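You operate a simulated robot arm through the tools that you are given. There is no shell and no other tool. Be economical: measure what you need, move in short steps, check, and stop when the job is done.

Carry out the task below with a simulated two-armed robot. There is one attempt and no reset: what you move stays moved.

JOB
Pack the purple-cap and white-cap bottles in the grey carrier and carry it to the cart.
Fine: lid on first; carry it by both handles. Set down upright: what you pick out.

It is judged by the outcome, as a careful person would: the job done as asked, and still so three seconds after it is handed in. It fails if anything else is knocked over, pushed out of place, dropped, spilled or broken. Lids that push on must go on centred and level and be pressed home; caps that screw on are set level and turned clockwise until they are tight.

ROBOT AND FRAMES
Two 7-joint arms with two-finger parallel grippers on one trunk, on a base that drives. Base frame: it is fixed to the floor where the robot stands at the start and does not move with it; the origin is under the middle of the robot, x ahead of it, y to its left, z up. Lengths are in m, angles in rad, forces in N, time in s.
The left shoulder is at the start at [0.05, 0.165, 1.18], the right one opposite. With the tool pointing down near the work surface each hand reaches from about 0.2 to 0.68 m from the robot's upright axis, wherever it stands, measured 20 degrees to its own side. Places, roughly: inside of the grey carrier [0.5, -0.1, 0.9]; top of the steel cart [-0.4, 0.7, 0.8]. Payload 3.91 kg a hand.
The tool frame of a hand sits at the grasp point between the pads (the TCP): z along the fingers, y along the line on which they close. The tips reach 0.03 m beyond it. Largest opening 0.11 m; finger width 0.02, thickness 0.01; the body of the gripper, 0.048 by 0.112 m, starts 0.055 m behind the TCP.
Orientation is told as [roll, pitch, yaw] about the base's x, y, z axes, in that order, counted from this pose: with the fingers straight down and closing along the base's y, the tool's x points along the base's -x, its y along +y and its z along -z.

CONTROLS
- The arms move only by the tool jog_arm. It takes "left_moves", "right_moves" or both (then of equal length, played together; a hand with none holds still); each is a list of rows, each a list of 7 numbers: the turn, a rotation vector about the tool's x, y, z in units of 6 degrees (1.0 is 6 degrees), then the shift along the tool's x, y, z in units of 30 mm (1.0 is 30 mm), then the opening, from 0 (shut) to 1 (fully open). In form: [[wx, wy, wz, x, y, z, grip], ...]. A call has 1 to 12 rows; each row shifts and turns the commanded pose from where the row before left it, along the tool's axes as they then stand. A call with a number of a shift or a turn outside -1 to 1 is refused whole. Each row takes 0.2 s and may step no farther than 0.05 m and 0.15 rad from the row before; otherwise, or with a gripper value out of range, the whole call is refused. A pose out of reach is approached as far as the arm can. The call stops where the force on the tool passes 40 N (or 10 N more than at its start, if that is more) or the arm is blocked; 0.2 s more then pass. The fingers move at their own pace (about 0.045 m/s each) and stop on an object; they squeeze with about 40 N. The grip force told is the motor's: it shows also when the fingers shut on nothing. Time passes only in rows, and 0.2 s behind the last, so rows that do not move let the fingers close. The reply holds the time, the measured pose of the TCP, the force on the tool along the base axes, the opening and the grip force, in the units named above and with some noise, with the torque about the TCP (base axes, N m) and any sound that the robot's microphone picked up, and new pictures: "views" is both (left out), scene, wrist or none (wrist: the cameras of the hands that moved).
- Cameras (640 x 400 px; columns grow to the right, rows downward): "scene" is now at [0.1134, 0.041, 1.3705]; the picture's right is [0.44, -0.90, 0.00], its down [-0.34, -0.17, -0.93] and it looks along [0.83, 0.41, -0.38] (base axes); focal length 214 px, centre (320, 200). "left" rides on the left gripper at [0.072, -0.017, -0.103] in its tool frame; the picture's right is [0.23, 0.97, 0.00], its down [-0.76, 0.18, -0.62] and it looks along [-0.61, 0.14, 0.78] (tool axes); focal length 222 px, centre (320, 200). "right" rides on the right gripper at [0.072, 0.017, -0.103] in its tool frame; the picture's right is [-0.23, 0.97, 0.00], its down [-0.76, -0.18, -0.62] and it looks along [-0.61, -0.14, 0.78] (tool axes); focal length 222 px, centre (320, 200). There is no depth. A picture from a camera that has moved, and an enlarged one, comes with that camera's place and axes in the base frame and with its lens.
- raise_lower(by): slides the trunk up (or, below 0, down) by that many m; the arms and the scene camera ride with it, the base frame stays. It gives what a move gives, with no picture.
- base_move(legs): drives the robot by 1 to 6 legs, each [ahead, left, turn to the left] in m, m and rad, along the robot's own axes; the way and the turn of a leg run together, so that a leg with both is an arc; at most 1.5 m and 3.142 rad a leg. The arms and the cameras ride along, it lands a little off, and it stops where it bumps. It gives what a move gives, and a new picture of the scene camera.
- head_to(pan, tilt): turns the head with the scene camera to pan (to the left, within 1.396 rad either way) and tilt (down, from -0.506 to 1.204), counted from straight ahead of the robot. It gives what a move gives, and a new picture of the scene camera.
- inspect(camera, box): a new picture of the part [left, top, right, bottom] of that camera's present view, enlarged. It takes no simulated time.
- job_done(): hands the job in; it is judged then, once.

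Go step by step. Nothing tells you exact positions but the pictures and the camera data: compare them with the known pose of the tool, close in by small moves and look again before you grip or let go. The budget is 120 turns and 260 pictures, counting those below and the enlarged ones. Unless the task says otherwise, let go and move clear before handing in, and close with one line.

The tools are called after "Emit:" by a JSON object that holds its "method" and its "body". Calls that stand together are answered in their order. jog_arm: Moves the arms, as the interface text tells. Its arguments: {"type":"object","properties":{"left_moves":{"type":"array","items":{"type":"array","items":{"type":"number"}}},"right_moves":{"type":"array","items":{"type":"array","items":{"type":"number"}}},"views":{"type":"string","enum":["both","scene","wrist","none"]}},"required":[]} The other tools are called the same way: raise_lower (by) slides the trunk up or down; base_move (legs) drives the base; head_to (pan, tilt) turns the head that bears the scene camera; inspect (camera, box) takes an enlarged picture of a part of a camera's view; job_done () hands the job in.

At the start:

```text
time_s: 0.0
left_eef_pos: [0.3985, 0.1207, 1.2824]
left_ee_rot: [-0.001, 0.0, 0.003]
left_wrist_force: [0.5, 1.1, -0.7]
left_ft_torque: [-0.02, 0.0, -0.01]
left_opening: 0.11
left_finger_force: 0.2
right_eef_pos: [0.3241, -0.1382, 1.2568]
right_ee_rot: [-0.001, -0.001, 0.0]
right_wrist_force: [0.7, 0.0, 0.1]
right_ft_torque: [0.03, 0.02, -0.01]
right_opening: 0.1098
right_finger_force: 0.1
trunk travel left (down, up): [-0.4, 0.103]
robot x, y, heading: [0.0003, 0.0014, -0.001]
head pan, tilt: [0.461, 0.389]
```

scene: 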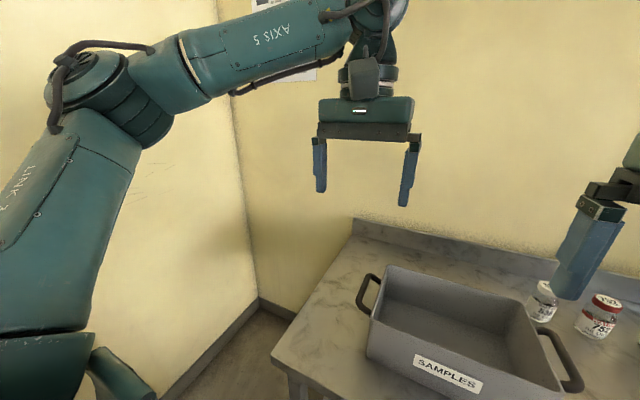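
right: 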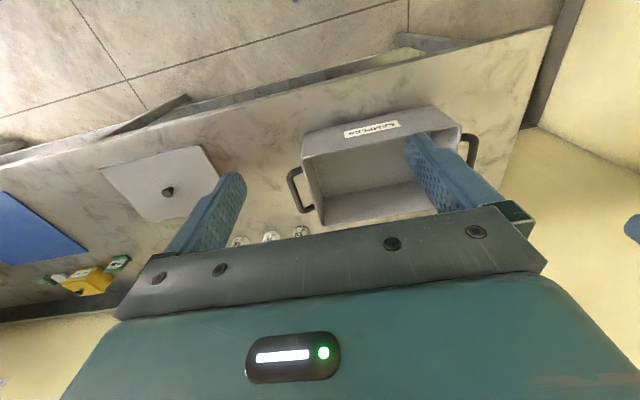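
left: 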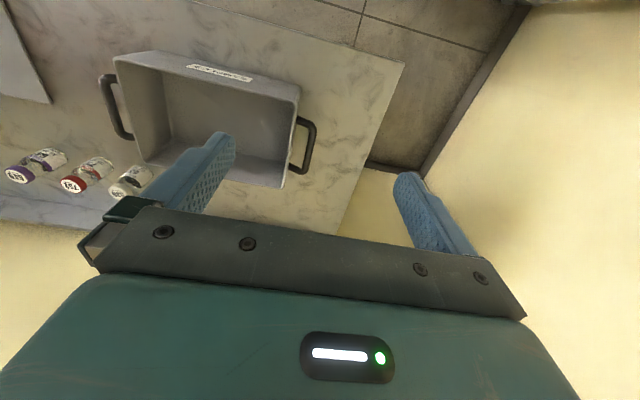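

I see the grey carrier (open), a lid plate to its right, and three bottles (white, red, purple caps) behind. I'll look over the bench with the head first.

Emit:
{"method": "head_to", "body": {"pan": -0.35, "tilt": 0.75}}

Emit:
{"method": "inspect", "body": {"camera": "left", "box": [0, 60, 320, 260]}}

Emit:
{"method": "inspect", "body": {"camera": "right", "box": [0, 100, 320, 300]}}

```text
time_s: 1.1
left_eef_pos: [0.3997, 0.1201, 1.2834]
left_ee_rot: [-0.003, -0.003, 0.001]
left_wrist_force: [-0.3, -0.9, 0.0]
left_ft_torque: [-0.04, 0.0, 0.01]
left_opening: 0.1101
left_finger_force: 0.0
right_eef_pos: [0.3237, -0.1387, 1.258]
right_ee_rot: [-0.001, 0.0, 0.001]
right_wrist_force: [0.5, 0.0, 0.4]
right_ft_torque: [-0.02, 0.01, -0.02]
right_opening: 0.11
right_finger_force: 0.0
trunk travel left (down, up): [-0.4, 0.103]
robot x, y, heading: [-0.0002, 0.001, -0.002]
head pan, tilt: [-0.351, 0.75]
camera scene: at [0.1082, -0.0287, 1.3384], right [-0.34, -0.94, 0.0], down [-0.64, 0.23, -0.73], along [0.69, -0.25, -0.68], focal length 214 px, centre (320, 200)
```

scene: 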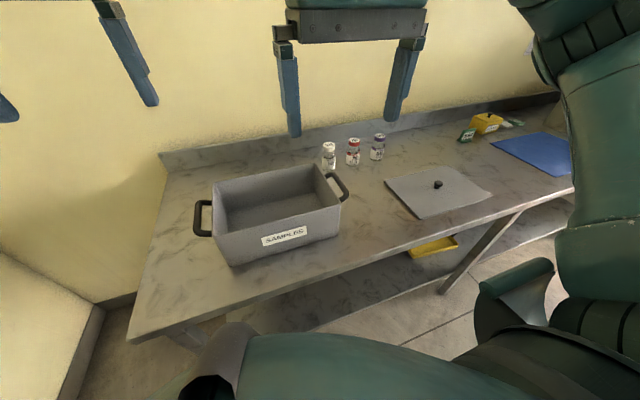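

```text
2.00 times, centred on (160, 160) of left
camera zoom: at [0.3271, 0.1026, 1.3864], right [-0.23, 0.97, 0.0], down [0.76, 0.18, 0.62], along [0.61, 0.14, -0.78], focal length 444 px, centre (640, 280)
```

zoom: 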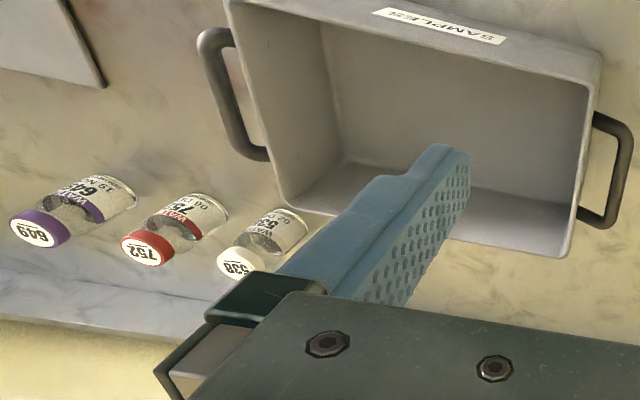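

```text
2.00 times, centred on (160, 200) of right
camera zoom: at [0.2512, -0.1217, 1.3616], right [0.23, 0.97, 0.0], down [0.76, -0.18, 0.62], along [0.61, -0.14, -0.78], focal length 444 px, centre (640, 200)
```

zoom: 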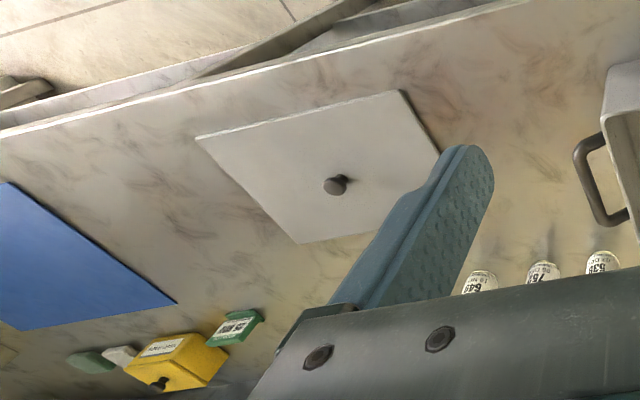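

The bottles stand around x≈0.76, y≈-0.30 (white), -0.41 (red), -0.52 (purple): too far from here. I'll look down to see the room between the base and the bench.

Emit:
{"method": "head_to", "body": {"pan": -0.3, "tilt": 1.2}}

Emit:
{"method": "head_to", "body": {"pan": 1.39, "tilt": 0.7}}

```text
time_s: 2.0
left_eef_pos: [0.3987, 0.1204, 1.2829]
left_ee_rot: [-0.002, -0.001, 0.002]
left_wrist_force: [-0.3, 1.0, 0.3]
left_ft_torque: [-0.02, -0.01, -0.02]
left_opening: 0.1099
left_finger_force: 0.0
right_eef_pos: [0.3242, -0.1386, 1.2583]
right_ee_rot: [0.001, -0.001, 0.0]
right_wrist_force: [0.7, -0.6, 0.2]
right_ft_torque: [0.01, 0.02, 0.02]
right_opening: 0.1101
right_finger_force: 0.0
trunk travel left (down, up): [-0.4, 0.103]
robot x, y, heading: [-0.0001, 0.0007, -0.004]
head pan, tilt: [-0.3, 1.201]
camera scene: at [0.0838, -0.0169, 1.3067], right [-0.3, -0.96, 0.0], down [-0.89, 0.28, -0.36], along [0.35, -0.11, -0.93], focal length 214 px, centre (320, 200)
```

scene: 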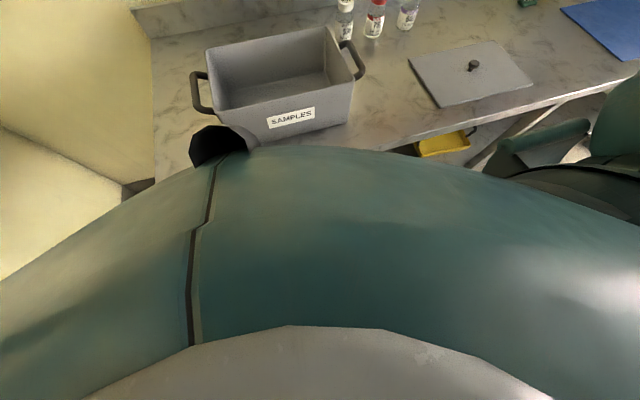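

```text
time_s: 3.8
left_eef_pos: [0.3985, 0.1206, 1.2835]
left_ee_rot: [-0.001, -0.002, 0.002]
left_wrist_force: [-0.5, -0.2, -0.1]
left_ft_torque: [-0.04, 0.02, -0.01]
left_opening: 0.11
left_finger_force: 0.1
right_eef_pos: [0.3229, -0.141, 1.2572]
right_ee_rot: [-0.001, 0.002, 0.0]
right_wrist_force: [-0.6, 0.0, 0.0]
right_ft_torque: [0.0, 0.02, -0.01]
right_opening: 0.1102
right_finger_force: 0.0
trunk travel left (down, up): [-0.4, 0.103]
robot x, y, heading: [0.0022, -0.0012, -0.001]
head pan, tilt: [1.389, 0.7]
camera scene: at [0.0457, 0.0832, 1.3426], right [0.98, -0.18, 0.0], down [-0.12, -0.63, -0.76], along [0.14, 0.75, -0.64], focal length 214 px, centre (320, 200)
```

scene: 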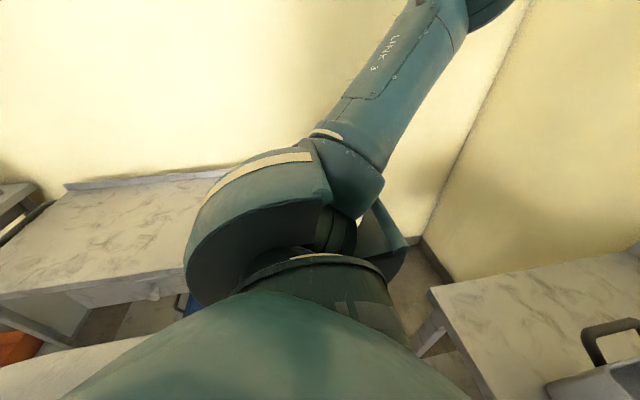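

The way sideways is clear. I'll shift the base to the right first, then a little ahead, and look at the bench.

Emit:
{"method": "head_to", "body": {"pan": 0.0, "tilt": 0.8}}

Emit:
{"method": "base_move", "body": {"legs": [[0, -0.3, 0], [0.1, 0, 0]]}}

```text
time_s: 5.3
left_eef_pos: [0.3978, 0.1201, 1.2833]
left_ee_rot: [-0.002, -0.002, 0.003]
left_wrist_force: [0.1, 0.0, 0.8]
left_ft_torque: [0.0, -0.03, -0.01]
left_opening: 0.1097
left_finger_force: 0.0
right_eef_pos: [0.3244, -0.1389, 1.2585]
right_ee_rot: [-0.001, 0.001, -0.001]
right_wrist_force: [-0.5, -0.3, 0.1]
right_ft_torque: [0.01, -0.01, -0.02]
right_opening: 0.11
right_finger_force: 0.0
trunk travel left (down, up): [-0.4, 0.103]
robot x, y, heading: [0.0003, -0.0, -0.002]
head pan, tilt: [0.0, 0.799]
camera scene: at [0.111, -0.0002, 1.3344], right [0.0, -1.0, 0.0], down [-0.72, 0.0, -0.7], along [0.7, 0.0, -0.72], focal length 214 px, centre (320, 200)
```

scene: 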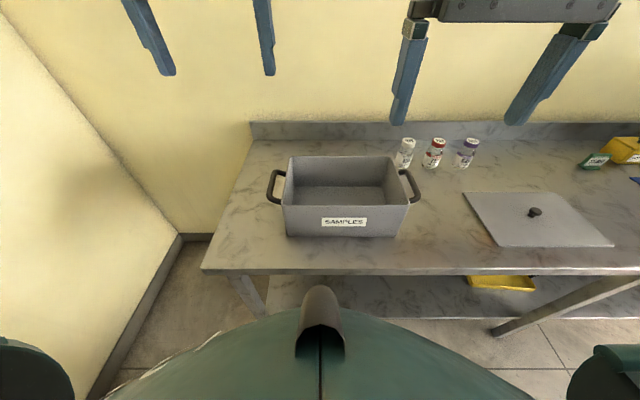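

```text
time_s: 8.1
left_eef_pos: [0.5016, -0.1697, 1.2822]
left_ee_rot: [-0.001, -0.001, 0.013]
left_wrist_force: [0.0, -0.2, -0.8]
left_ft_torque: [0.01, 0.01, -0.01]
left_opening: 0.11
left_finger_force: 0.1
right_eef_pos: [0.4288, -0.4309, 1.2578]
right_ee_rot: [0.0, -0.002, 0.014]
right_wrist_force: [-0.3, -0.1, -0.5]
right_ft_torque: [0.0, 0.03, 0.02]
right_opening: 0.11
right_finger_force: 0.1
trunk travel left (down, up): [-0.4, 0.103]
robot x, y, heading: [0.1081, -0.2948, 0.013]
head pan, tilt: [0.0, 0.799]
camera scene: at [0.2157, -0.2946, 1.3343], right [0.01, -1.0, 0.0], down [-0.72, -0.01, -0.7], along [0.7, 0.01, -0.72], focal length 214 px, centre (320, 200)
```

scene: 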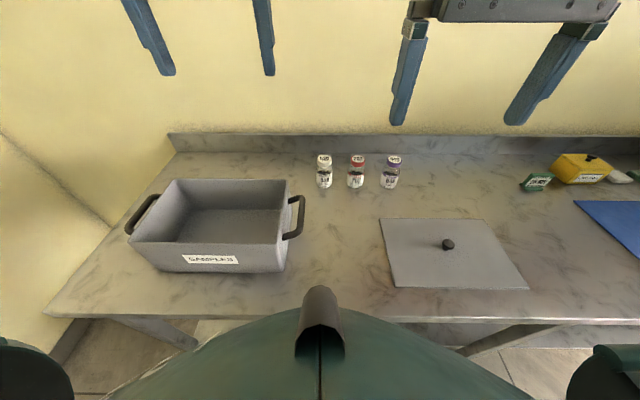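

There is still space, so I edge a little closer to the bottles.

Emit:
{"method": "base_move", "body": {"legs": [[0.05, 0, -0.012]]}}

Emit:
{"method": "inspect", "body": {"camera": "scene", "box": [260, 140, 460, 265]}}

Emit:
{"method": "inspect", "body": {"camera": "scene", "box": [100, 160, 340, 310]}}

Emit:
{"method": "inspect", "body": {"camera": "scene", "box": [350, 190, 550, 315]}}

```text
time_s: 8.9
left_eef_pos: [0.5123, -0.1725, 1.2822]
left_ee_rot: [-0.002, -0.001, 0.008]
left_wrist_force: [1.5, 0.2, -0.5]
left_ft_torque: [0.01, -0.02, 0.0]
left_opening: 0.1099
left_finger_force: 0.0
right_eef_pos: [0.4404, -0.432, 1.2582]
right_ee_rot: [0.001, -0.002, 0.007]
right_wrist_force: [0.3, 0.7, 0.0]
right_ft_torque: [0.02, -0.02, 0.01]
right_opening: 0.1099
right_finger_force: 0.1
trunk travel left (down, up): [-0.4, 0.103]
robot x, y, heading: [0.1148, -0.2956, 0.012]
head pan, tilt: [0.0, 0.799]
stopped in leg 1: the robot was blocked; the commanded pose is now the measured one
camera scene: at [0.2256, -0.2945, 1.3344], right [0.01, -1.0, 0.0], down [-0.72, 0.0, -0.7], along [0.7, 0.0, -0.72], focal length 214 px, centre (320, 200)
```

scene: 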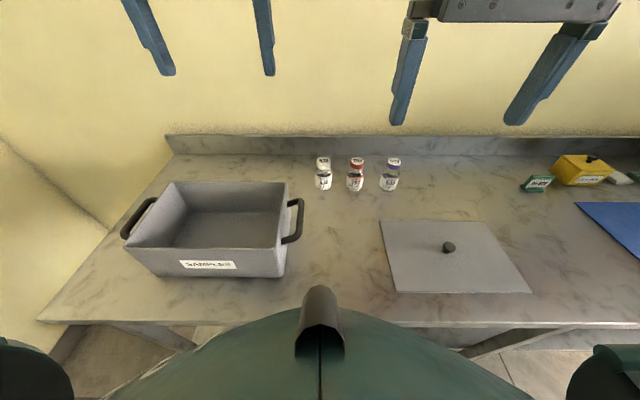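

```text
3.20 times, centred on (360, 202) of scene
camera zoom: at [0.2256, -0.2945, 1.3344], right [0.01, -1.0, 0.0], down [-0.72, 0.0, -0.7], along [0.7, 0.0, -0.72], focal length 686 px, centre (192, 192)
```

zoom: 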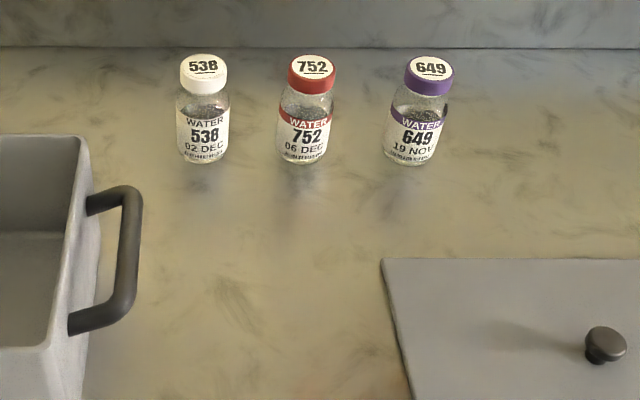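

```text
2.67 times, centred on (220, 235) of scene
camera zoom: at [0.2256, -0.2945, 1.3344], right [0.01, -1.0, 0.0], down [-0.72, 0.0, -0.7], along [0.7, 0.0, -0.72], focal length 572 px, centre (587, 107)
```

zoom: 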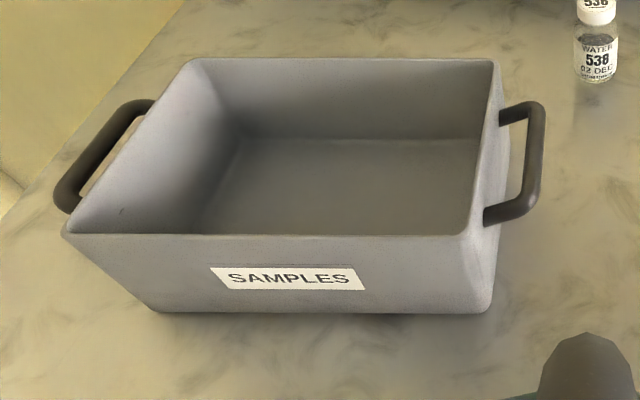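

```text
3.20 times, centred on (450, 252) of scene
camera zoom: at [0.2256, -0.2945, 1.3344], right [0.01, -1.0, 0.0], down [-0.72, 0.0, -0.7], along [0.7, 0.0, -0.72], focal length 686 px, centre (-96, 32)
```

zoom: 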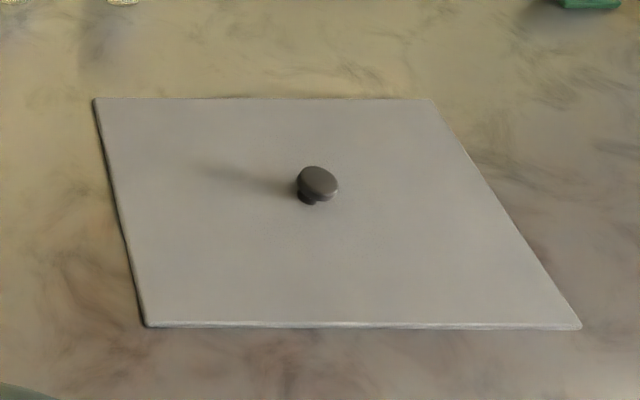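

The base now touches the bench and stays here. I take the carrier to be centred at about (0.547, -0.057) with its rim at z≈0.967, the lid at (0.51, -0.609), and purple at about (0.76, -0.518). I'll bring the right hand above purple.

Emit:
{"method": "jog_arm", "body": {"right_moves": [[0, 0, 0, -0.88, -0.24, 0.5, 1], [0, 0, 0, -0.88, -0.24, 0.5, 1], [0, 0, 0, -0.88, -0.24, 0.5, 1], [0, 0, 0, -0.88, -0.24, 0.5, 1], [0, 0, 0, -0.88, -0.24, 0.5, 1], [0, 0, 0, -0.88, -0.24, 0.5, 1], [0, 0, 0, -0.88, -0.24, 0.5, 1], [0, 0, 0, -0.88, -0.24, 0.5, 1], [0, 0, 0, -0.88, -0.24, 0.5, 1], [0, 0, 0, -0.88, -0.24, 0.5, 1], [0, 0, 0, -0.88, -0.24, 0.5, 1], [0, 0, 0, -0.88, -0.24, 0.5, 1]]}}

```text
time_s: 11.6
left_eef_pos: [0.5138, -0.1703, 1.2822]
left_ee_rot: [-0.001, -0.002, 0.01]
left_wrist_force: [0.6, 0.4, 0.1]
left_ft_torque: [-0.02, 0.01, 0.0]
left_opening: 0.1102
left_finger_force: 0.0
right_eef_pos: [0.755, -0.5175, 1.077]
right_ee_rot: [0.001, -0.001, 0.01]
right_wrist_force: [0.6, -0.6, 0.6]
right_ft_torque: [0.02, 0.03, -0.03]
right_opening: 0.1099
right_finger_force: 0.1
trunk travel left (down, up): [-0.4, 0.103]
robot x, y, heading: [0.1168, -0.2931, 0.002]
head pan, tilt: [0.0, 0.799]
camera scene: at [0.2264, -0.294, 1.3343], right [0.01, -1.0, 0.0], down [-0.72, -0.01, -0.7], along [0.7, 0.0, -0.72], focal length 214 px, centre (320, 200)
camera right: at [0.6829, -0.5007, 1.1806], right [0.22, 0.98, 0.0], down [0.76, -0.17, 0.62], along [0.61, -0.14, -0.78], focal length 222 px, centre (320, 200)
```

scene: 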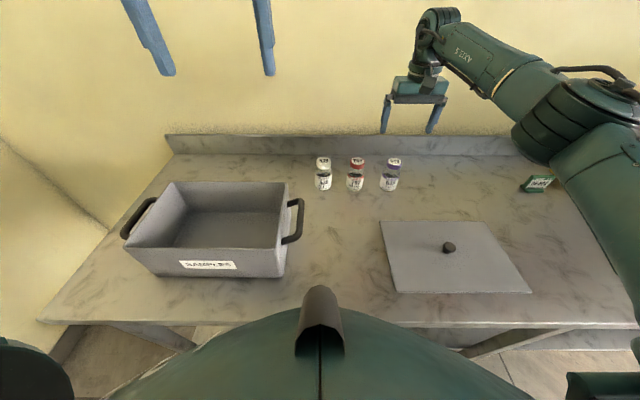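
right: 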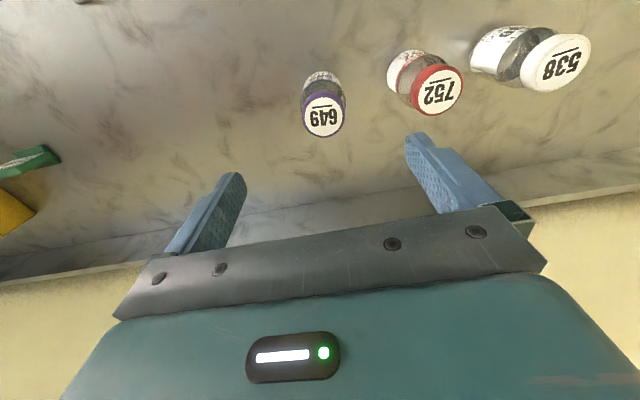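

The wrist camera puts purple at about (0.757, -0.515), right under the hand. I'll lower in steps.

Emit:
{"method": "jog_arm", "body": {"right_moves": [[0, 0, -0.1, -0.05, 0.07, 0.9, 0.85], [0, 0, 0, 0, 0, 0.9, 0.85], [0, 0, 0, 0, 0, 0.9, 0.85], [0, 0, 0, 0, 0, 0.9, 0.85], [0, 0, 0, 0, 0, 0, 0.85]]}}

```text
time_s: 12.8
left_eef_pos: [0.5128, -0.1709, 1.2829]
left_ee_rot: [-0.001, -0.002, 0.009]
left_wrist_force: [-0.9, -0.3, -0.5]
left_ft_torque: [-0.01, -0.01, 0.0]
left_opening: 0.11
left_finger_force: 0.1
right_eef_pos: [0.7574, -0.5139, 0.9719]
right_ee_rot: [0.0, -0.002, 0.018]
right_wrist_force: [0.5, 0.3, -0.4]
right_ft_torque: [0.01, -0.02, -0.04]
right_opening: 0.0938
right_finger_force: 0.1
trunk travel left (down, up): [-0.4, 0.103]
robot x, y, heading: [0.1149, -0.2924, 0.001]
head pan, tilt: [0.0, 0.799]
camera scene: at [0.2258, -0.2944, 1.3344], right [0.01, -1.0, 0.0], down [-0.72, 0.0, -0.7], along [0.7, 0.0, -0.72], focal length 214 px, centre (320, 200)
camera right: at [0.6841, -0.4967, 1.0746], right [0.21, 0.98, 0.0], down [0.76, -0.17, 0.62], along [0.61, -0.13, -0.78], focal length 222 px, centre (320, 200)
```

scene: 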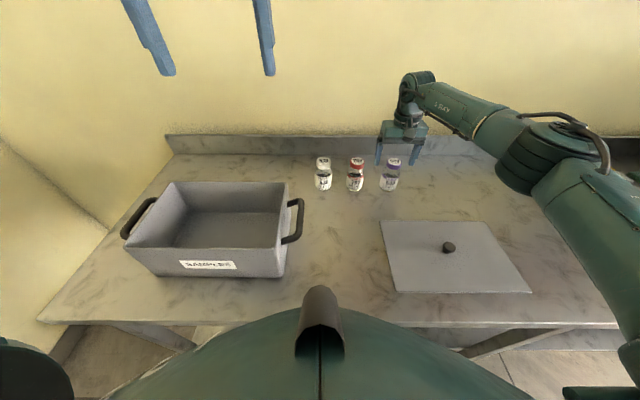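
right: 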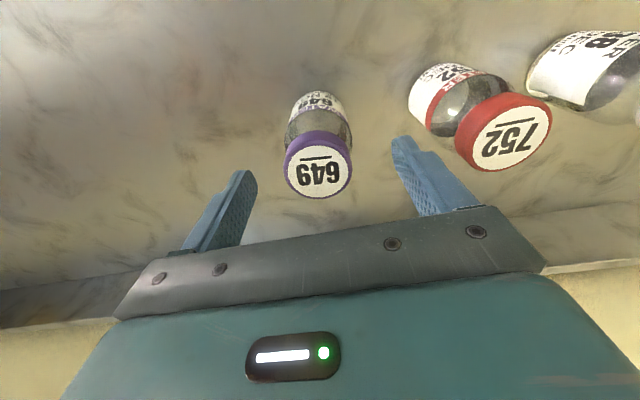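

Aligned over the cap; I go down to z≈0.912 and close on the body.

Emit:
{"method": "jog_arm", "body": {"right_moves": [[0, 0, -0.1, 0, 0, 0.7, 0.85], [0, 0, 0, 0, 0, 0.7, 0.85], [0, 0, 0, 0, 0, 0.6, 0.85], [0, 0, 0, 0, 0, 0, 0.85], [0, 0, 0, 0, 0, 0, 0.3], [0, 0, 0, 0, 0, 0, 0.3], [0, 0, 0, 0, 0, 0, 0.3], [0, 0, 0, 0, 0, 0, 0.3]]}}

```text
time_s: 14.6
left_eef_pos: [0.5135, -0.1718, 1.282]
left_ee_rot: [-0.001, -0.002, 0.01]
left_wrist_force: [-0.1, -0.9, 0.9]
left_ft_torque: [0.01, 0.02, 0.03]
left_opening: 0.1101
left_finger_force: 0.1
right_eef_pos: [0.7595, -0.5119, 0.9104]
right_ee_rot: [0.001, -0.001, 0.027]
right_wrist_force: [0.3, -0.1, -0.3]
right_ft_torque: [-0.04, -0.03, -0.02]
right_opening: 0.0507
right_finger_force: 39.8
trunk travel left (down, up): [-0.4, 0.103]
robot x, y, heading: [0.1142, -0.2928, 0.011]
head pan, tilt: [0.0, 0.799]
camera scene: at [0.2259, -0.2946, 1.3344], right [0.01, -1.0, 0.0], down [-0.72, 0.0, -0.7], along [0.7, 0.0, -0.72], focal length 214 px, centre (320, 200)
camera right: at [0.6869, -0.4963, 1.0134], right [0.2, 0.98, 0.0], down [0.77, -0.16, 0.62], along [0.61, -0.12, -0.78], focal length 222 px, centre (320, 200)
```

scene: 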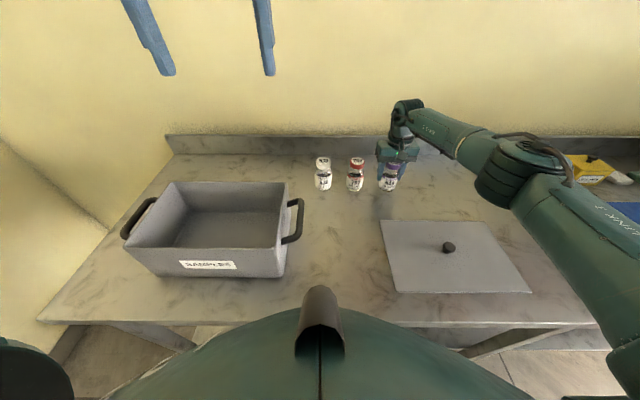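
right: 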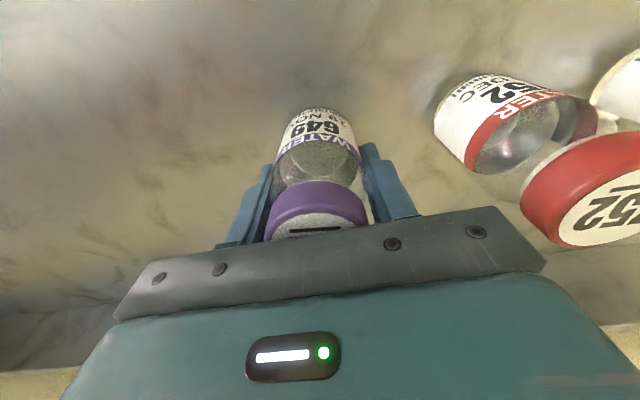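

Purple is held (opening 0.051). I lift it straight up and move the empty left hand aside at the same time.

Emit:
{"method": "jog_arm", "body": {"right_moves": [[0, 0, 0, 0, 0, -0.3, 0.3], [0, 0, 0, 0, 0, -0.8, 0.3], [0, 0, 0, 0, 0, -1, 0.3], [0, 0, 0, 0, 0, -1, 0.3], [0, 0, 0, 0, 0, -1, 0.3], [0, 0, 0, 0, 0, -1, 0.3], [0, 0, 0, 0, 0, -1, 0.3], [0, 0, 0, 0.5, 0, -0.3, 0.3], [0, 0, 0, 1, 0, 0, 0.3], [0, 0, 0, 1, 0, 0, 0.3], [0, 0, 0, 1, 0, 0, 0.3], [0, 0, 0, 1, 0, 0, 0.3]], "left_moves": [[0, 0, 0, 0, 0.5, 0, 1], [0, 0, 0, 0, 0.5, 0, 1], [0, 0, 0, 0, 0.5, 0, 1], [0, 0, 0, 0, 0.5, 0, 1], [0, 0, 0, 0, 0.5, 0, 1], [0, 0, 0, 0, 0.5, 0, 1], [0, 0, 0, 0, 0.5, 0, 1], [0, 0, 0, 0, 0.5, 0, 1], [0, 0, 0, 0, 0.5, 0, 1], [0, 0, 0, 0, 0.5, 0, 1], [0, 0, 0, 0, 0, 0, 1], [0, 0, 0, 0, 0, 0, 1]]}}

```text
time_s: 17.1
left_eef_pos: [0.5115, -0.0213, 1.2818]
left_ee_rot: [-0.002, -0.004, 0.01]
left_wrist_force: [0.2, 0.0, 1.5]
left_ft_torque: [0.02, 0.01, 0.03]
left_opening: 0.1101
left_finger_force: 0.0
right_eef_pos: [0.6232, -0.5167, 1.1033]
right_ee_rot: [0.003, -0.002, 0.027]
right_wrist_force: [0.0, 0.2, -1.2]
right_ft_torque: [0.0, 0.0, 0.04]
right_opening: 0.0505
right_finger_force: 39.8
trunk travel left (down, up): [-0.4, 0.103]
robot x, y, heading: [0.119, -0.2955, 0.008]
head pan, tilt: [0.0, 0.799]
camera scene: at [0.2256, -0.2948, 1.3345], right [0.01, -1.0, 0.0], down [-0.72, 0.0, -0.7], along [0.7, 0.0, -0.72], focal length 214 px, centre (320, 200)
camera right: at [0.5491, -0.5012, 1.2066], right [0.2, 0.98, 0.0], down [0.77, -0.16, 0.62], along [0.61, -0.12, -0.78], focal length 222 px, centre (320, 200)
camera left: at [0.44, -0.04, 1.3853], right [-0.24, 0.97, 0.0], down [0.76, 0.19, 0.62], along [0.61, 0.15, -0.78], focal length 222 px, centre (320, 200)
```

scene: 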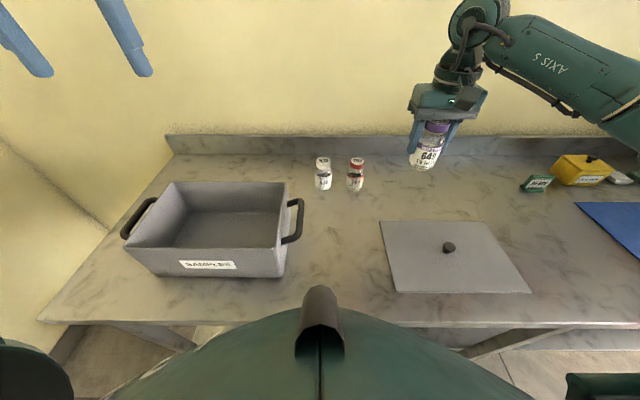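
right: 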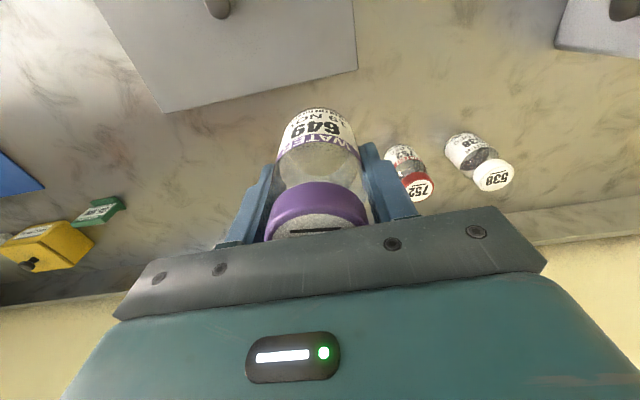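
left: 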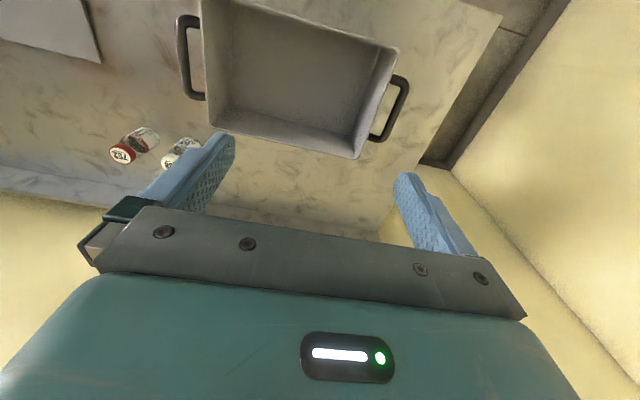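

Now I drive back slightly and left so the carrier lies in front of the right arm.

Emit:
{"method": "base_move", "body": {"legs": [[-0.03, 0, 0], [0, 0.25, 0]]}}

Emit:
{"method": "inspect", "body": {"camera": "scene", "box": [180, 130, 500, 330]}}

```text
time_s: 19.4
left_eef_pos: [0.4771, 0.2306, 1.2817]
left_ee_rot: [-0.002, -0.003, 0.013]
left_wrist_force: [0.1, 0.9, 0.0]
left_ft_torque: [-0.02, 0.01, -0.01]
left_opening: 0.11
left_finger_force: 0.1
right_eef_pos: [0.5913, -0.264, 1.1037]
right_ee_rot: [0.0, -0.003, 0.032]
right_wrist_force: [0.2, -0.1, -0.5]
right_ft_torque: [0.01, 0.04, 0.0]
right_opening: 0.0507
right_finger_force: 40.2
trunk travel left (down, up): [-0.4, 0.103]
robot x, y, heading: [0.0815, -0.0444, 0.013]
head pan, tilt: [0.0, 0.799]
camera scene: at [0.1931, -0.0433, 1.3344], right [0.01, -1.0, 0.0], down [-0.72, -0.01, -0.7], along [0.7, 0.01, -0.72], focal length 214 px, centre (320, 200)
```

scene: 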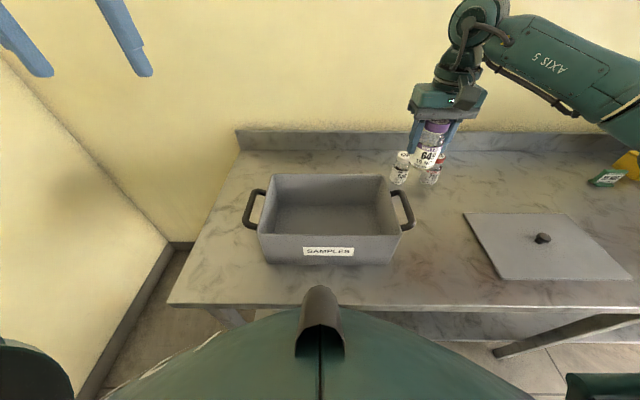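

```text
2.00 times, centred on (340, 230) of scene
camera zoom: at [0.1931, -0.0433, 1.3344], right [0.01, -1.0, 0.0], down [-0.72, -0.01, -0.7], along [0.7, 0.01, -0.72], focal length 429 px, centre (280, 140)
```

zoom: 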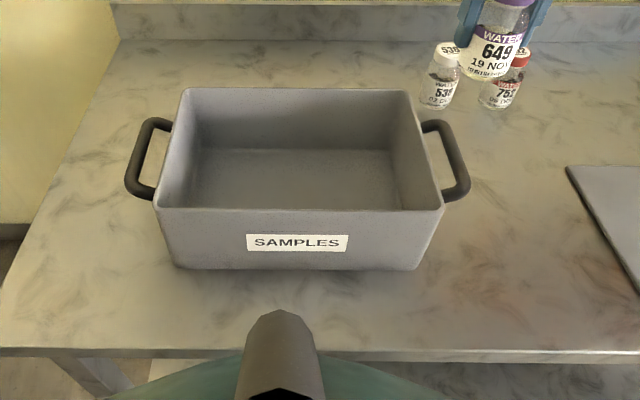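

The carrier rim spans about x 0.45–0.65, y −0.21–0.09. I move purple over its left half.

Emit:
{"method": "jog_arm", "body": {"right_moves": [[0, 0, 0, 0.1, 0.8, 0, 0.3], [0, 0, 0, 0.1, 0.95, 0, 0.3], [0, 0, 0, 0.1, 0.95, 0, 0.3], [0, 0, 0, 0.1, 0.95, 0, 0.3], [0, 0, 0, 0.1, 0.95, 0, 0.3], [0, 0, 0, 0.1, 0.95, 0, 0.3], [0, 0, 0, 0.1, 0.95, 0, 0.3], [0, 0, 0, 0.1, 0.95, 0, 0.3], [0, 0, 0, 0.2, 0.8, 0, 0.3], [0, 0, 0, 0, 0, 0, 0.3]]}}

```text
time_s: 21.6
left_eef_pos: [0.4771, 0.2303, 1.2818]
left_ee_rot: [-0.001, -0.002, 0.013]
left_wrist_force: [-0.8, -0.1, -0.6]
left_ft_torque: [-0.01, -0.02, -0.04]
left_opening: 0.1099
left_finger_force: 0.0
right_eef_pos: [0.5535, -0.0162, 1.1011]
right_ee_rot: [-0.001, -0.001, 0.032]
right_wrist_force: [-0.1, -0.1, -1.3]
right_ft_torque: [0.01, -0.01, 0.02]
right_opening: 0.0505
right_finger_force: 40.3
trunk travel left (down, up): [-0.4, 0.103]
robot x, y, heading: [0.0804, -0.0463, 0.008]
head pan, tilt: [0.0, 0.799]
camera scene: at [0.1932, -0.0442, 1.3344], right [0.01, -1.0, 0.0], down [-0.72, -0.01, -0.7], along [0.7, 0.01, -0.72], focal length 214 px, centre (320, 200)
camera right: at [0.4812, -0.0009, 1.2048], right [0.2, 0.98, 0.0], down [0.77, -0.15, 0.62], along [0.61, -0.12, -0.78], focal length 222 px, centre (320, 200)
```

scene: 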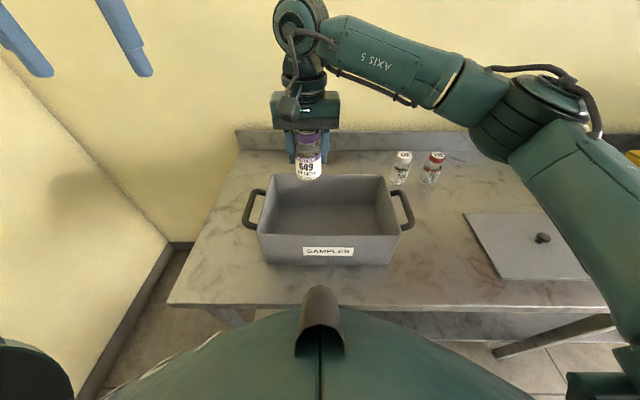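
right: 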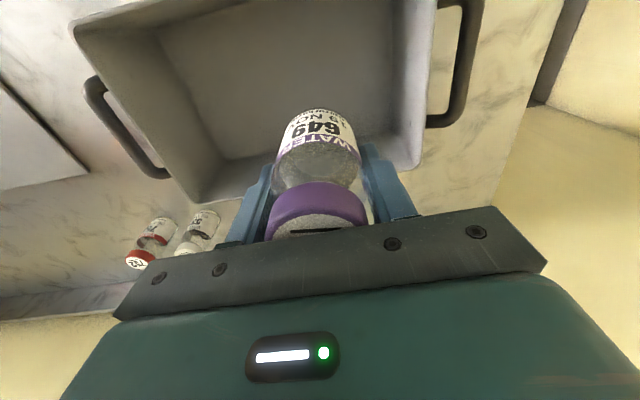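

Over the carrier, clear of the walls. Lowering most of the way.

Emit:
{"method": "jog_arm", "body": {"right_moves": [[0, 0, 0, 0, 0, 1, 0.3], [0, 0, 0, 0, 0, 1, 0.3], [0, 0, 0, 0, 0, 1, 0.3], [0, 0, 0, 0, 0, 1, 0.3], [0, 0, 0, 0, 0, 1, 0.3], [0, 0, 0, 0, 0, 0.5, 0.3], [0, 0, 0, 0, 0, 0.1, 0.3], [0, 0, 0, 0, 0, 0.1, 0.3], [0, 0, 0, 0, 0, 0, 0.3]]}}

```text
time_s: 23.6
left_eef_pos: [0.4782, 0.2313, 1.2823]
left_ee_rot: [-0.002, -0.002, 0.012]
left_wrist_force: [0.3, -0.3, 0.8]
left_ft_torque: [0.0, -0.01, 0.02]
left_opening: 0.1101
left_finger_force: 0.1
right_eef_pos: [0.5531, -0.0168, 0.9322]
right_ee_rot: [0.0, 0.0, 0.03]
right_wrist_force: [0.1, 0.5, -1.2]
right_ft_torque: [-0.01, 0.04, -0.03]
right_opening: 0.0505
right_finger_force: 40.3
trunk travel left (down, up): [-0.4, 0.103]
robot x, y, heading: [0.0826, -0.0454, 0.007]
head pan, tilt: [0.0, 0.799]
camera scene: at [0.193, -0.0439, 1.3344], right [0.01, -1.0, 0.0], down [-0.72, -0.01, -0.7], along [0.7, 0.01, -0.72], focal length 214 px, centre (320, 200)
camera right: at [0.4802, -0.0018, 1.0354], right [0.2, 0.98, 0.0], down [0.77, -0.15, 0.62], along [0.61, -0.12, -0.78], focal length 222 px, centre (320, 200)
```

scene: 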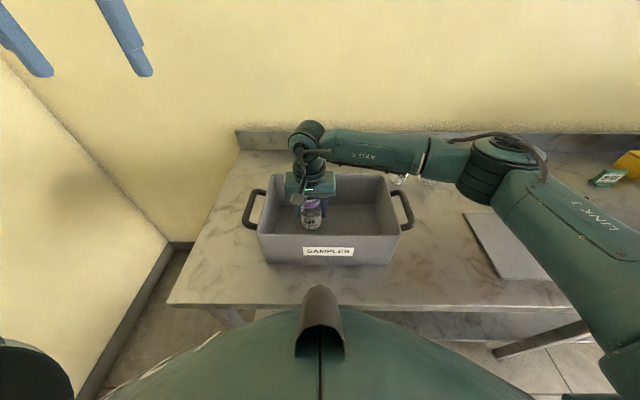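
right: 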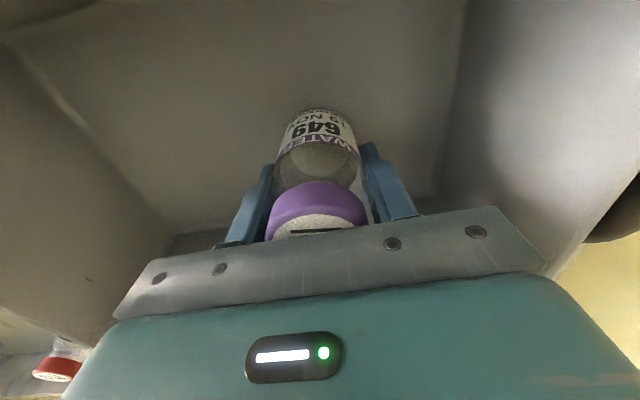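

No contact yet; I feel down in 3 mm steps.

Emit:
{"method": "jog_arm", "body": {"right_moves": [[0, 0, 0, 0, 0, 0.1, 0.3], [0, 0, 0, 0, 0, 0.1, 0.3], [0, 0, 0, 0, 0, 0.1, 0.3], [0, 0, 0, 0, 0, 0.1, 0.3], [0, 0, 0, 0, 0, 0, 0.3]], "views": "none"}}

```text
time_s: 24.8
left_eef_pos: [0.4771, 0.2306, 1.2818]
left_ee_rot: [-0.002, -0.001, 0.012]
left_wrist_force: [0.4, 0.5, 0.6]
left_ft_torque: [0.01, 0.01, -0.03]
left_opening: 0.1102
left_finger_force: 0.0
right_eef_pos: [0.5524, -0.0171, 0.9196]
right_ee_rot: [0.0, -0.002, 0.031]
right_wrist_force: [-0.2, 0.3, -1.5]
right_ft_torque: [-0.01, 0.02, -0.01]
right_opening: 0.0503
right_finger_force: 39.7
trunk travel left (down, up): [-0.4, 0.103]
robot x, y, heading: [0.0821, -0.046, 0.011]
head pan, tilt: [0.0, 0.799]
```

Emit:
{"method": "jog_arm", "body": {"right_moves": [[0, 0, 0, 0, 0, 0.06, 0.3], [0, 0, 0, 0, 0, 0.06, 0.3], [0, 0, 0, 0, 0, 0, 0.3]], "views": "none"}}

```text
time_s: 25.6
left_eef_pos: [0.4783, 0.2297, 1.2807]
left_ee_rot: [-0.002, -0.003, 0.012]
left_wrist_force: [0.4, -0.2, -0.7]
left_ft_torque: [-0.02, 0.04, -0.01]
left_opening: 0.1101
left_finger_force: 0.0
right_eef_pos: [0.5538, -0.0174, 0.9163]
right_ee_rot: [0.003, -0.001, 0.032]
right_wrist_force: [-0.3, 0.2, 0.6]
right_ft_torque: [-0.04, -0.01, -0.01]
right_opening: 0.0504
right_finger_force: 40.1
trunk travel left (down, up): [-0.4, 0.103]
robot x, y, heading: [0.084, -0.0442, 0.017]
head pan, tilt: [0.0, 0.799]
```

Force begins to change, so the bottle is about to touch; one more small step.

Emit:
{"method": "jog_arm", "body": {"right_moves": [[0, 0, 0, 0, 0, 0.05, 0.3], [0, 0, 0, 0, 0, 0, 0.3]], "views": "none"}}

```text
time_s: 26.2
left_eef_pos: [0.4776, 0.2292, 1.2828]
left_ee_rot: [-0.002, -0.003, 0.013]
left_wrist_force: [0.6, 0.0, 0.1]
left_ft_torque: [0.0, 0.01, 0.0]
left_opening: 0.1098
left_finger_force: 0.0
right_eef_pos: [0.5517, -0.0171, 0.9156]
right_ee_rot: [0.003, -0.002, 0.032]
right_wrist_force: [0.2, -3.8, 13.4]
right_ft_torque: [-0.33, 0.16, 0.05]
right_opening: 0.0504
right_finger_force: 39.5
trunk travel left (down, up): [-0.4, 0.103]
robot x, y, heading: [0.0817, -0.0455, 0.005]
head pan, tilt: [0.0, 0.799]
```

It rests on the carrier floor. I release, then lift clear.

Emit:
{"method": "jog_arm", "body": {"right_moves": [[0, 0, 0, 0, 0, 0, 0.45], [0, 0, 0, 0, 0, 0, 0.75], [0, 0, 0, 0, 0, 0, 0.75], [0, 0, 0, 0, 0, 0, 0.75], [0, 0, 0, 0, 0, -0.5, 0.75], [0, 0, 0, 0, 0, -1, 0.75], [0, 0, 0, 0, 0, -1, 0.75], [0, 0, 0, 0, 0, -1, 0.75], [0, 0, 0, 0, 0, -1, 0.75], [0, 0, 0, 0, 0, -1, 0.75], [0, 0, 0, 0, 0, -0.5, 0.75], [0, 0, 0, 0, 0, 0, 0.75]]}}

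```text
time_s: 28.8
left_eef_pos: [0.4774, 0.2297, 1.2805]
left_ee_rot: [-0.002, -0.003, 0.012]
left_wrist_force: [0.5, 0.0, 0.0]
left_ft_torque: [0.0, 0.04, 0.04]
left_opening: 0.1099
left_finger_force: 0.0
right_eef_pos: [0.5513, -0.0179, 1.0963]
right_ee_rot: [0.0, 0.001, 0.033]
right_wrist_force: [0.8, 0.1, 0.6]
right_ft_torque: [0.02, -0.03, -0.01]
right_opening: 0.0825
right_finger_force: 0.0
trunk travel left (down, up): [-0.4, 0.103]
robot x, y, heading: [0.085, -0.0444, 0.011]
head pan, tilt: [0.0, 0.799]
camera scene: at [0.193, -0.0439, 1.3344], right [0.01, -1.0, 0.0], down [-0.72, -0.01, -0.7], along [0.7, 0.01, -0.72], focal length 214 px, centre (320, 200)
camera right: at [0.4781, -0.0028, 1.2005], right [0.2, 0.98, 0.0], down [0.77, -0.15, 0.62], along [0.61, -0.12, -0.78], focal length 222 px, centre (320, 200)
```

scene: 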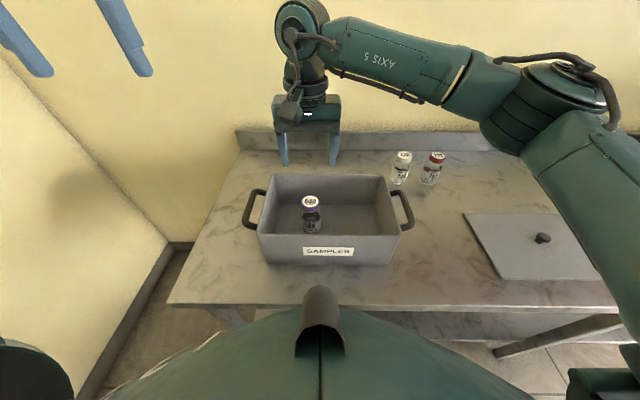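
right: 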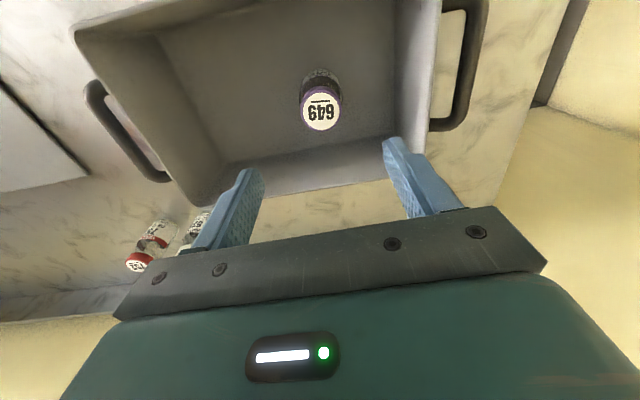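

Purple stands upright in the carrier. Now for white at about (0.760, −0.304): I drive a bit right and forward.

Emit:
{"method": "base_move", "body": {"legs": [[0, -0.1, 0], [0.028, 0, 0]]}}

```text
time_s: 30.4
left_eef_pos: [0.5076, 0.1311, 1.2805]
left_ee_rot: [-0.002, -0.002, 0.014]
left_wrist_force: [0.0, -0.2, -0.6]
left_ft_torque: [0.03, 0.04, -0.01]
left_opening: 0.1102
left_finger_force: 0.0
right_eef_pos: [0.5812, -0.1165, 1.0966]
right_ee_rot: [0.0, -0.001, 0.032]
right_wrist_force: [0.2, -0.9, -0.5]
right_ft_torque: [0.02, 0.02, 0.01]
right_opening: 0.0828
right_finger_force: 0.1
trunk travel left (down, up): [-0.4, 0.103]
robot x, y, heading: [0.1121, -0.1437, 0.013]
head pan, tilt: [0.0, 0.799]
camera scene: at [0.2238, -0.1428, 1.3343], right [0.01, -1.0, 0.0], down [-0.72, -0.01, -0.7], along [0.7, 0.01, -0.72], focal length 214 px, centre (320, 200)
```

scene: 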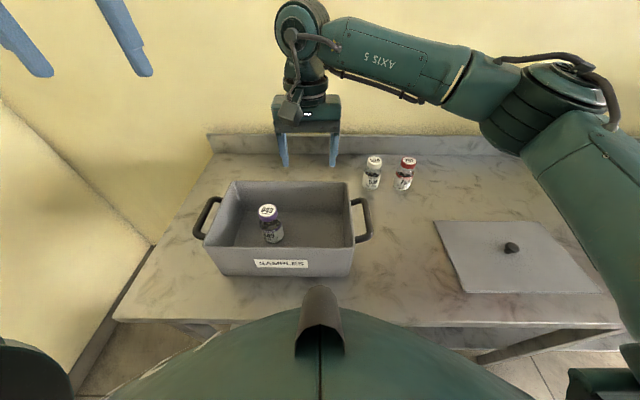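

Emit:
{"method": "jog_arm", "body": {"right_moves": [[0, 0, 0.3, -0.85, -0.9, 0.1, 0.85], [0, 0, 0, -0.85, -0.9, 0.1, 0.85], [0, 0, 0, -0.85, -0.9, 0.1, 0.85], [0, 0, 0, -0.85, -0.9, 0.1, 0.85], [0, 0, 0, -0.85, -0.9, 0.1, 0.85], [0, 0, 0, -0.85, -0.9, 0.1, 0.85], [0, 0, 0, -0.85, -0.85, 0.1, 0.85], [0, 0, 0, 0, 0, 0, 0.85]]}}

```text
time_s: 32.2
left_eef_pos: [0.5078, 0.1315, 1.2823]
left_ee_rot: [-0.001, -0.001, 0.015]
left_wrist_force: [0.2, 0.3, -0.1]
left_ft_torque: [-0.02, 0.02, -0.01]
left_opening: 0.1101
left_finger_force: 0.0
right_eef_pos: [0.7597, -0.3008, 1.0725]
right_ee_rot: [0.001, -0.001, 0.0]
right_wrist_force: [-0.3, 0.2, 0.6]
right_ft_torque: [0.02, -0.01, -0.03]
right_opening: 0.0934
right_finger_force: 0.2
trunk travel left (down, up): [-0.4, 0.103]
robot x, y, heading: [0.1108, -0.1453, 0.016]
head pan, tilt: [0.0, 0.799]
camera scene: at [0.2225, -0.1429, 1.3344], right [0.01, -1.0, 0.0], down [-0.72, -0.01, -0.7], along [0.7, 0.01, -0.72], focal length 214 px, centre (320, 200)
camera right: at [0.6887, -0.2846, 1.176], right [0.22, 0.97, 0.0], down [0.76, -0.18, 0.62], along [0.61, -0.14, -0.78], focal length 222 px, centre (320, 200)
```

scene: 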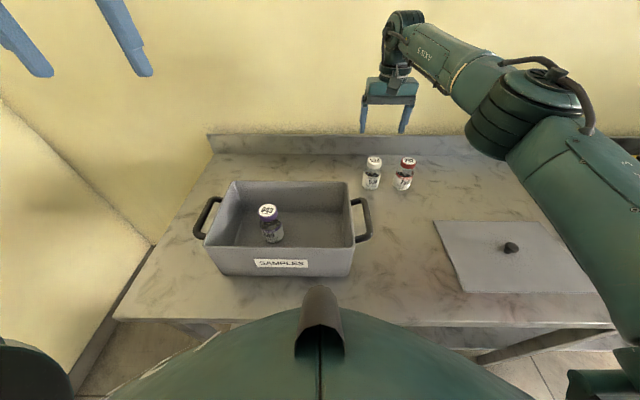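
right: 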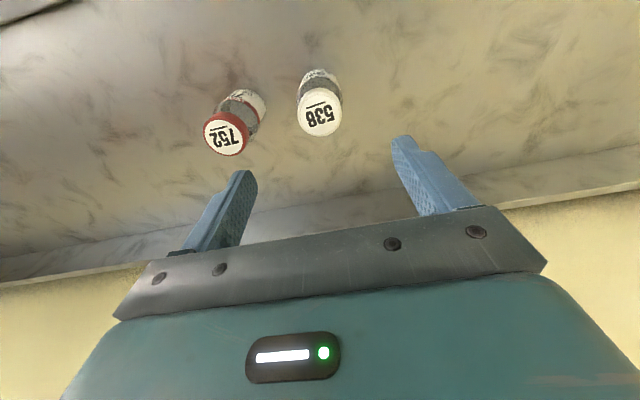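

White is at (0.762, −0.301), directly below; the right finger clears red by about 17 mm. I descend and grip.

Emit:
{"method": "jog_arm", "body": {"right_moves": [[0, 0, 0, -0.06, 0, 0.9, 0.8], [0, 0, 0, 0, 0, 0.9, 0.8], [0, 0, 0, 0, 0, 0.9, 0.8], [0, 0, 0, 0, 0, 0.9, 0.8], [0, 0, 0, 0, 0, 0.9, 0.8], [0, 0, 0, 0, 0, 0.9, 0.8], [0, 0, 0, 0, 0, 0, 0.8]]}}

```text
time_s: 33.8
left_eef_pos: [0.5069, 0.1313, 1.2816]
left_ee_rot: [-0.001, -0.003, 0.014]
left_wrist_force: [-0.4, -0.8, -0.3]
left_ft_torque: [0.0, -0.02, -0.03]
left_opening: 0.11
left_finger_force: 0.0
right_eef_pos: [0.7651, -0.3012, 0.9144]
right_ee_rot: [-0.001, -0.002, 0.002]
right_wrist_force: [0.8, 0.1, -0.4]
right_ft_torque: [-0.02, -0.01, -0.03]
right_opening: 0.0883
right_finger_force: 0.0
trunk travel left (down, up): [-0.4, 0.103]
robot x, y, heading: [0.1106, -0.1424, 0.015]
head pan, tilt: [0.0, 0.799]
camera scene: at [0.2225, -0.1426, 1.3344], right [0.01, -1.0, 0.0], down [-0.72, -0.01, -0.7], along [0.7, 0.01, -0.72], focal length 214 px, centre (320, 200)
camera right: at [0.6922, -0.2833, 1.0175], right [0.23, 0.97, 0.0], down [0.76, -0.18, 0.62], along [0.61, -0.14, -0.78], focal length 222 px, centre (320, 200)
```

scene: 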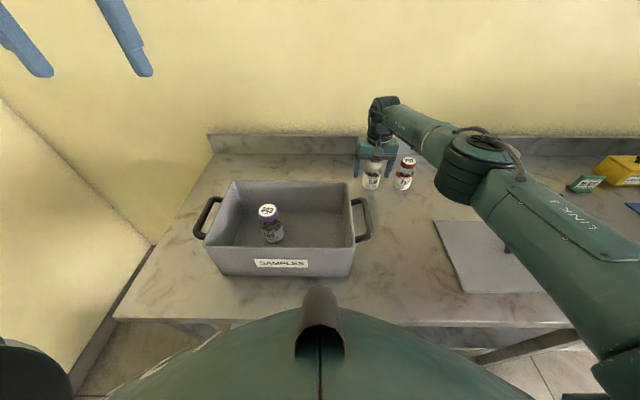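
right: 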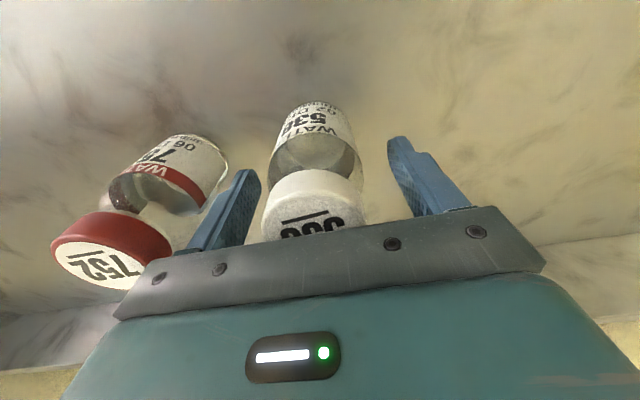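

Fingers straddle white. Closing, then lifting straight up.

Emit:
{"method": "jog_arm", "body": {"right_moves": [[0, 0, 0, 0.06, 0, 0.05, 0.3], [0, 0, 0, 0, 0, 0, 0.3], [0, 0, 0, 0, 0, 0, 0.3], [0, 0, 0, 0, 0, 0, 0.3], [0, 0, 0, 0, 0, -0.3, 0.3], [0, 0, 0, 0, 0, -0.8, 0.3], [0, 0, 0, 0, 0, -1, 0.3], [0, 0, 0, 0, 0, -1, 0.3], [0, 0, 0, 0, 0, -1, 0.3], [0, 0, 0, 0, 0, -1, 0.3], [0, 0, 0, 0, 0, -1, 0.3], [0, 0, 0, 0, 0, -0.3, 0.3]]}}

```text
time_s: 36.4
left_eef_pos: [0.5082, 0.1329, 1.2827]
left_ee_rot: [-0.002, -0.001, 0.014]
left_wrist_force: [0.4, 0.6, 0.4]
left_ft_torque: [-0.01, 0.04, 0.01]
left_opening: 0.1098
left_finger_force: 0.1
right_eef_pos: [0.7576, -0.3028, 1.1024]
right_ee_rot: [0.003, 0.0, 0.002]
right_wrist_force: [-0.4, 0.4, -1.3]
right_ft_torque: [0.0, 0.03, 0.02]
right_opening: 0.0505
right_finger_force: 39.7
trunk travel left (down, up): [-0.4, 0.103]
robot x, y, heading: [0.1121, -0.1436, 0.018]
head pan, tilt: [0.0, 0.799]
camera scene: at [0.2228, -0.1427, 1.3344], right [0.01, -1.0, 0.0], down [-0.72, -0.01, -0.7], along [0.7, 0.01, -0.72], focal length 214 px, centre (320, 200)
camera right: at [0.6857, -0.2857, 1.2051], right [0.23, 0.97, 0.0], down [0.76, -0.18, 0.62], along [0.61, -0.14, -0.78], focal length 222 px, centre (320, 200)
```

scene: 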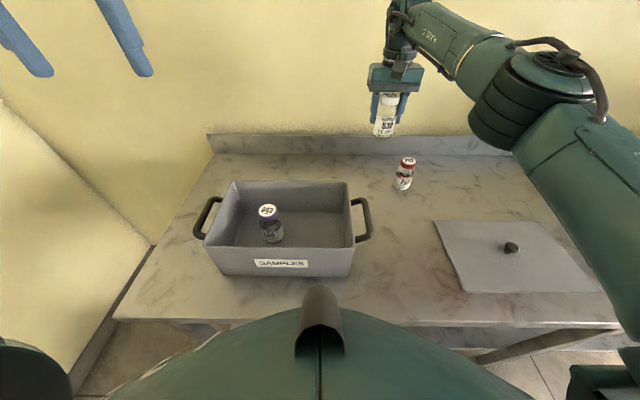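
right: 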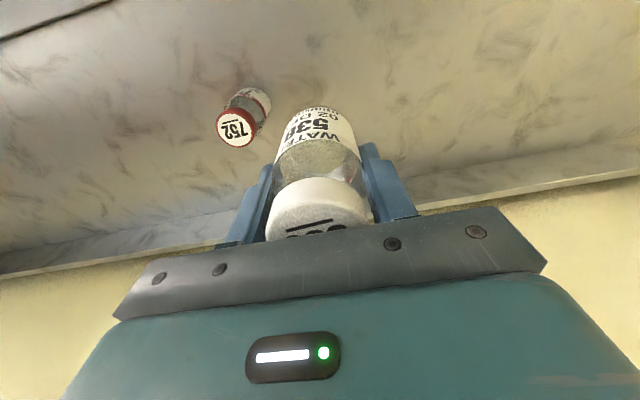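

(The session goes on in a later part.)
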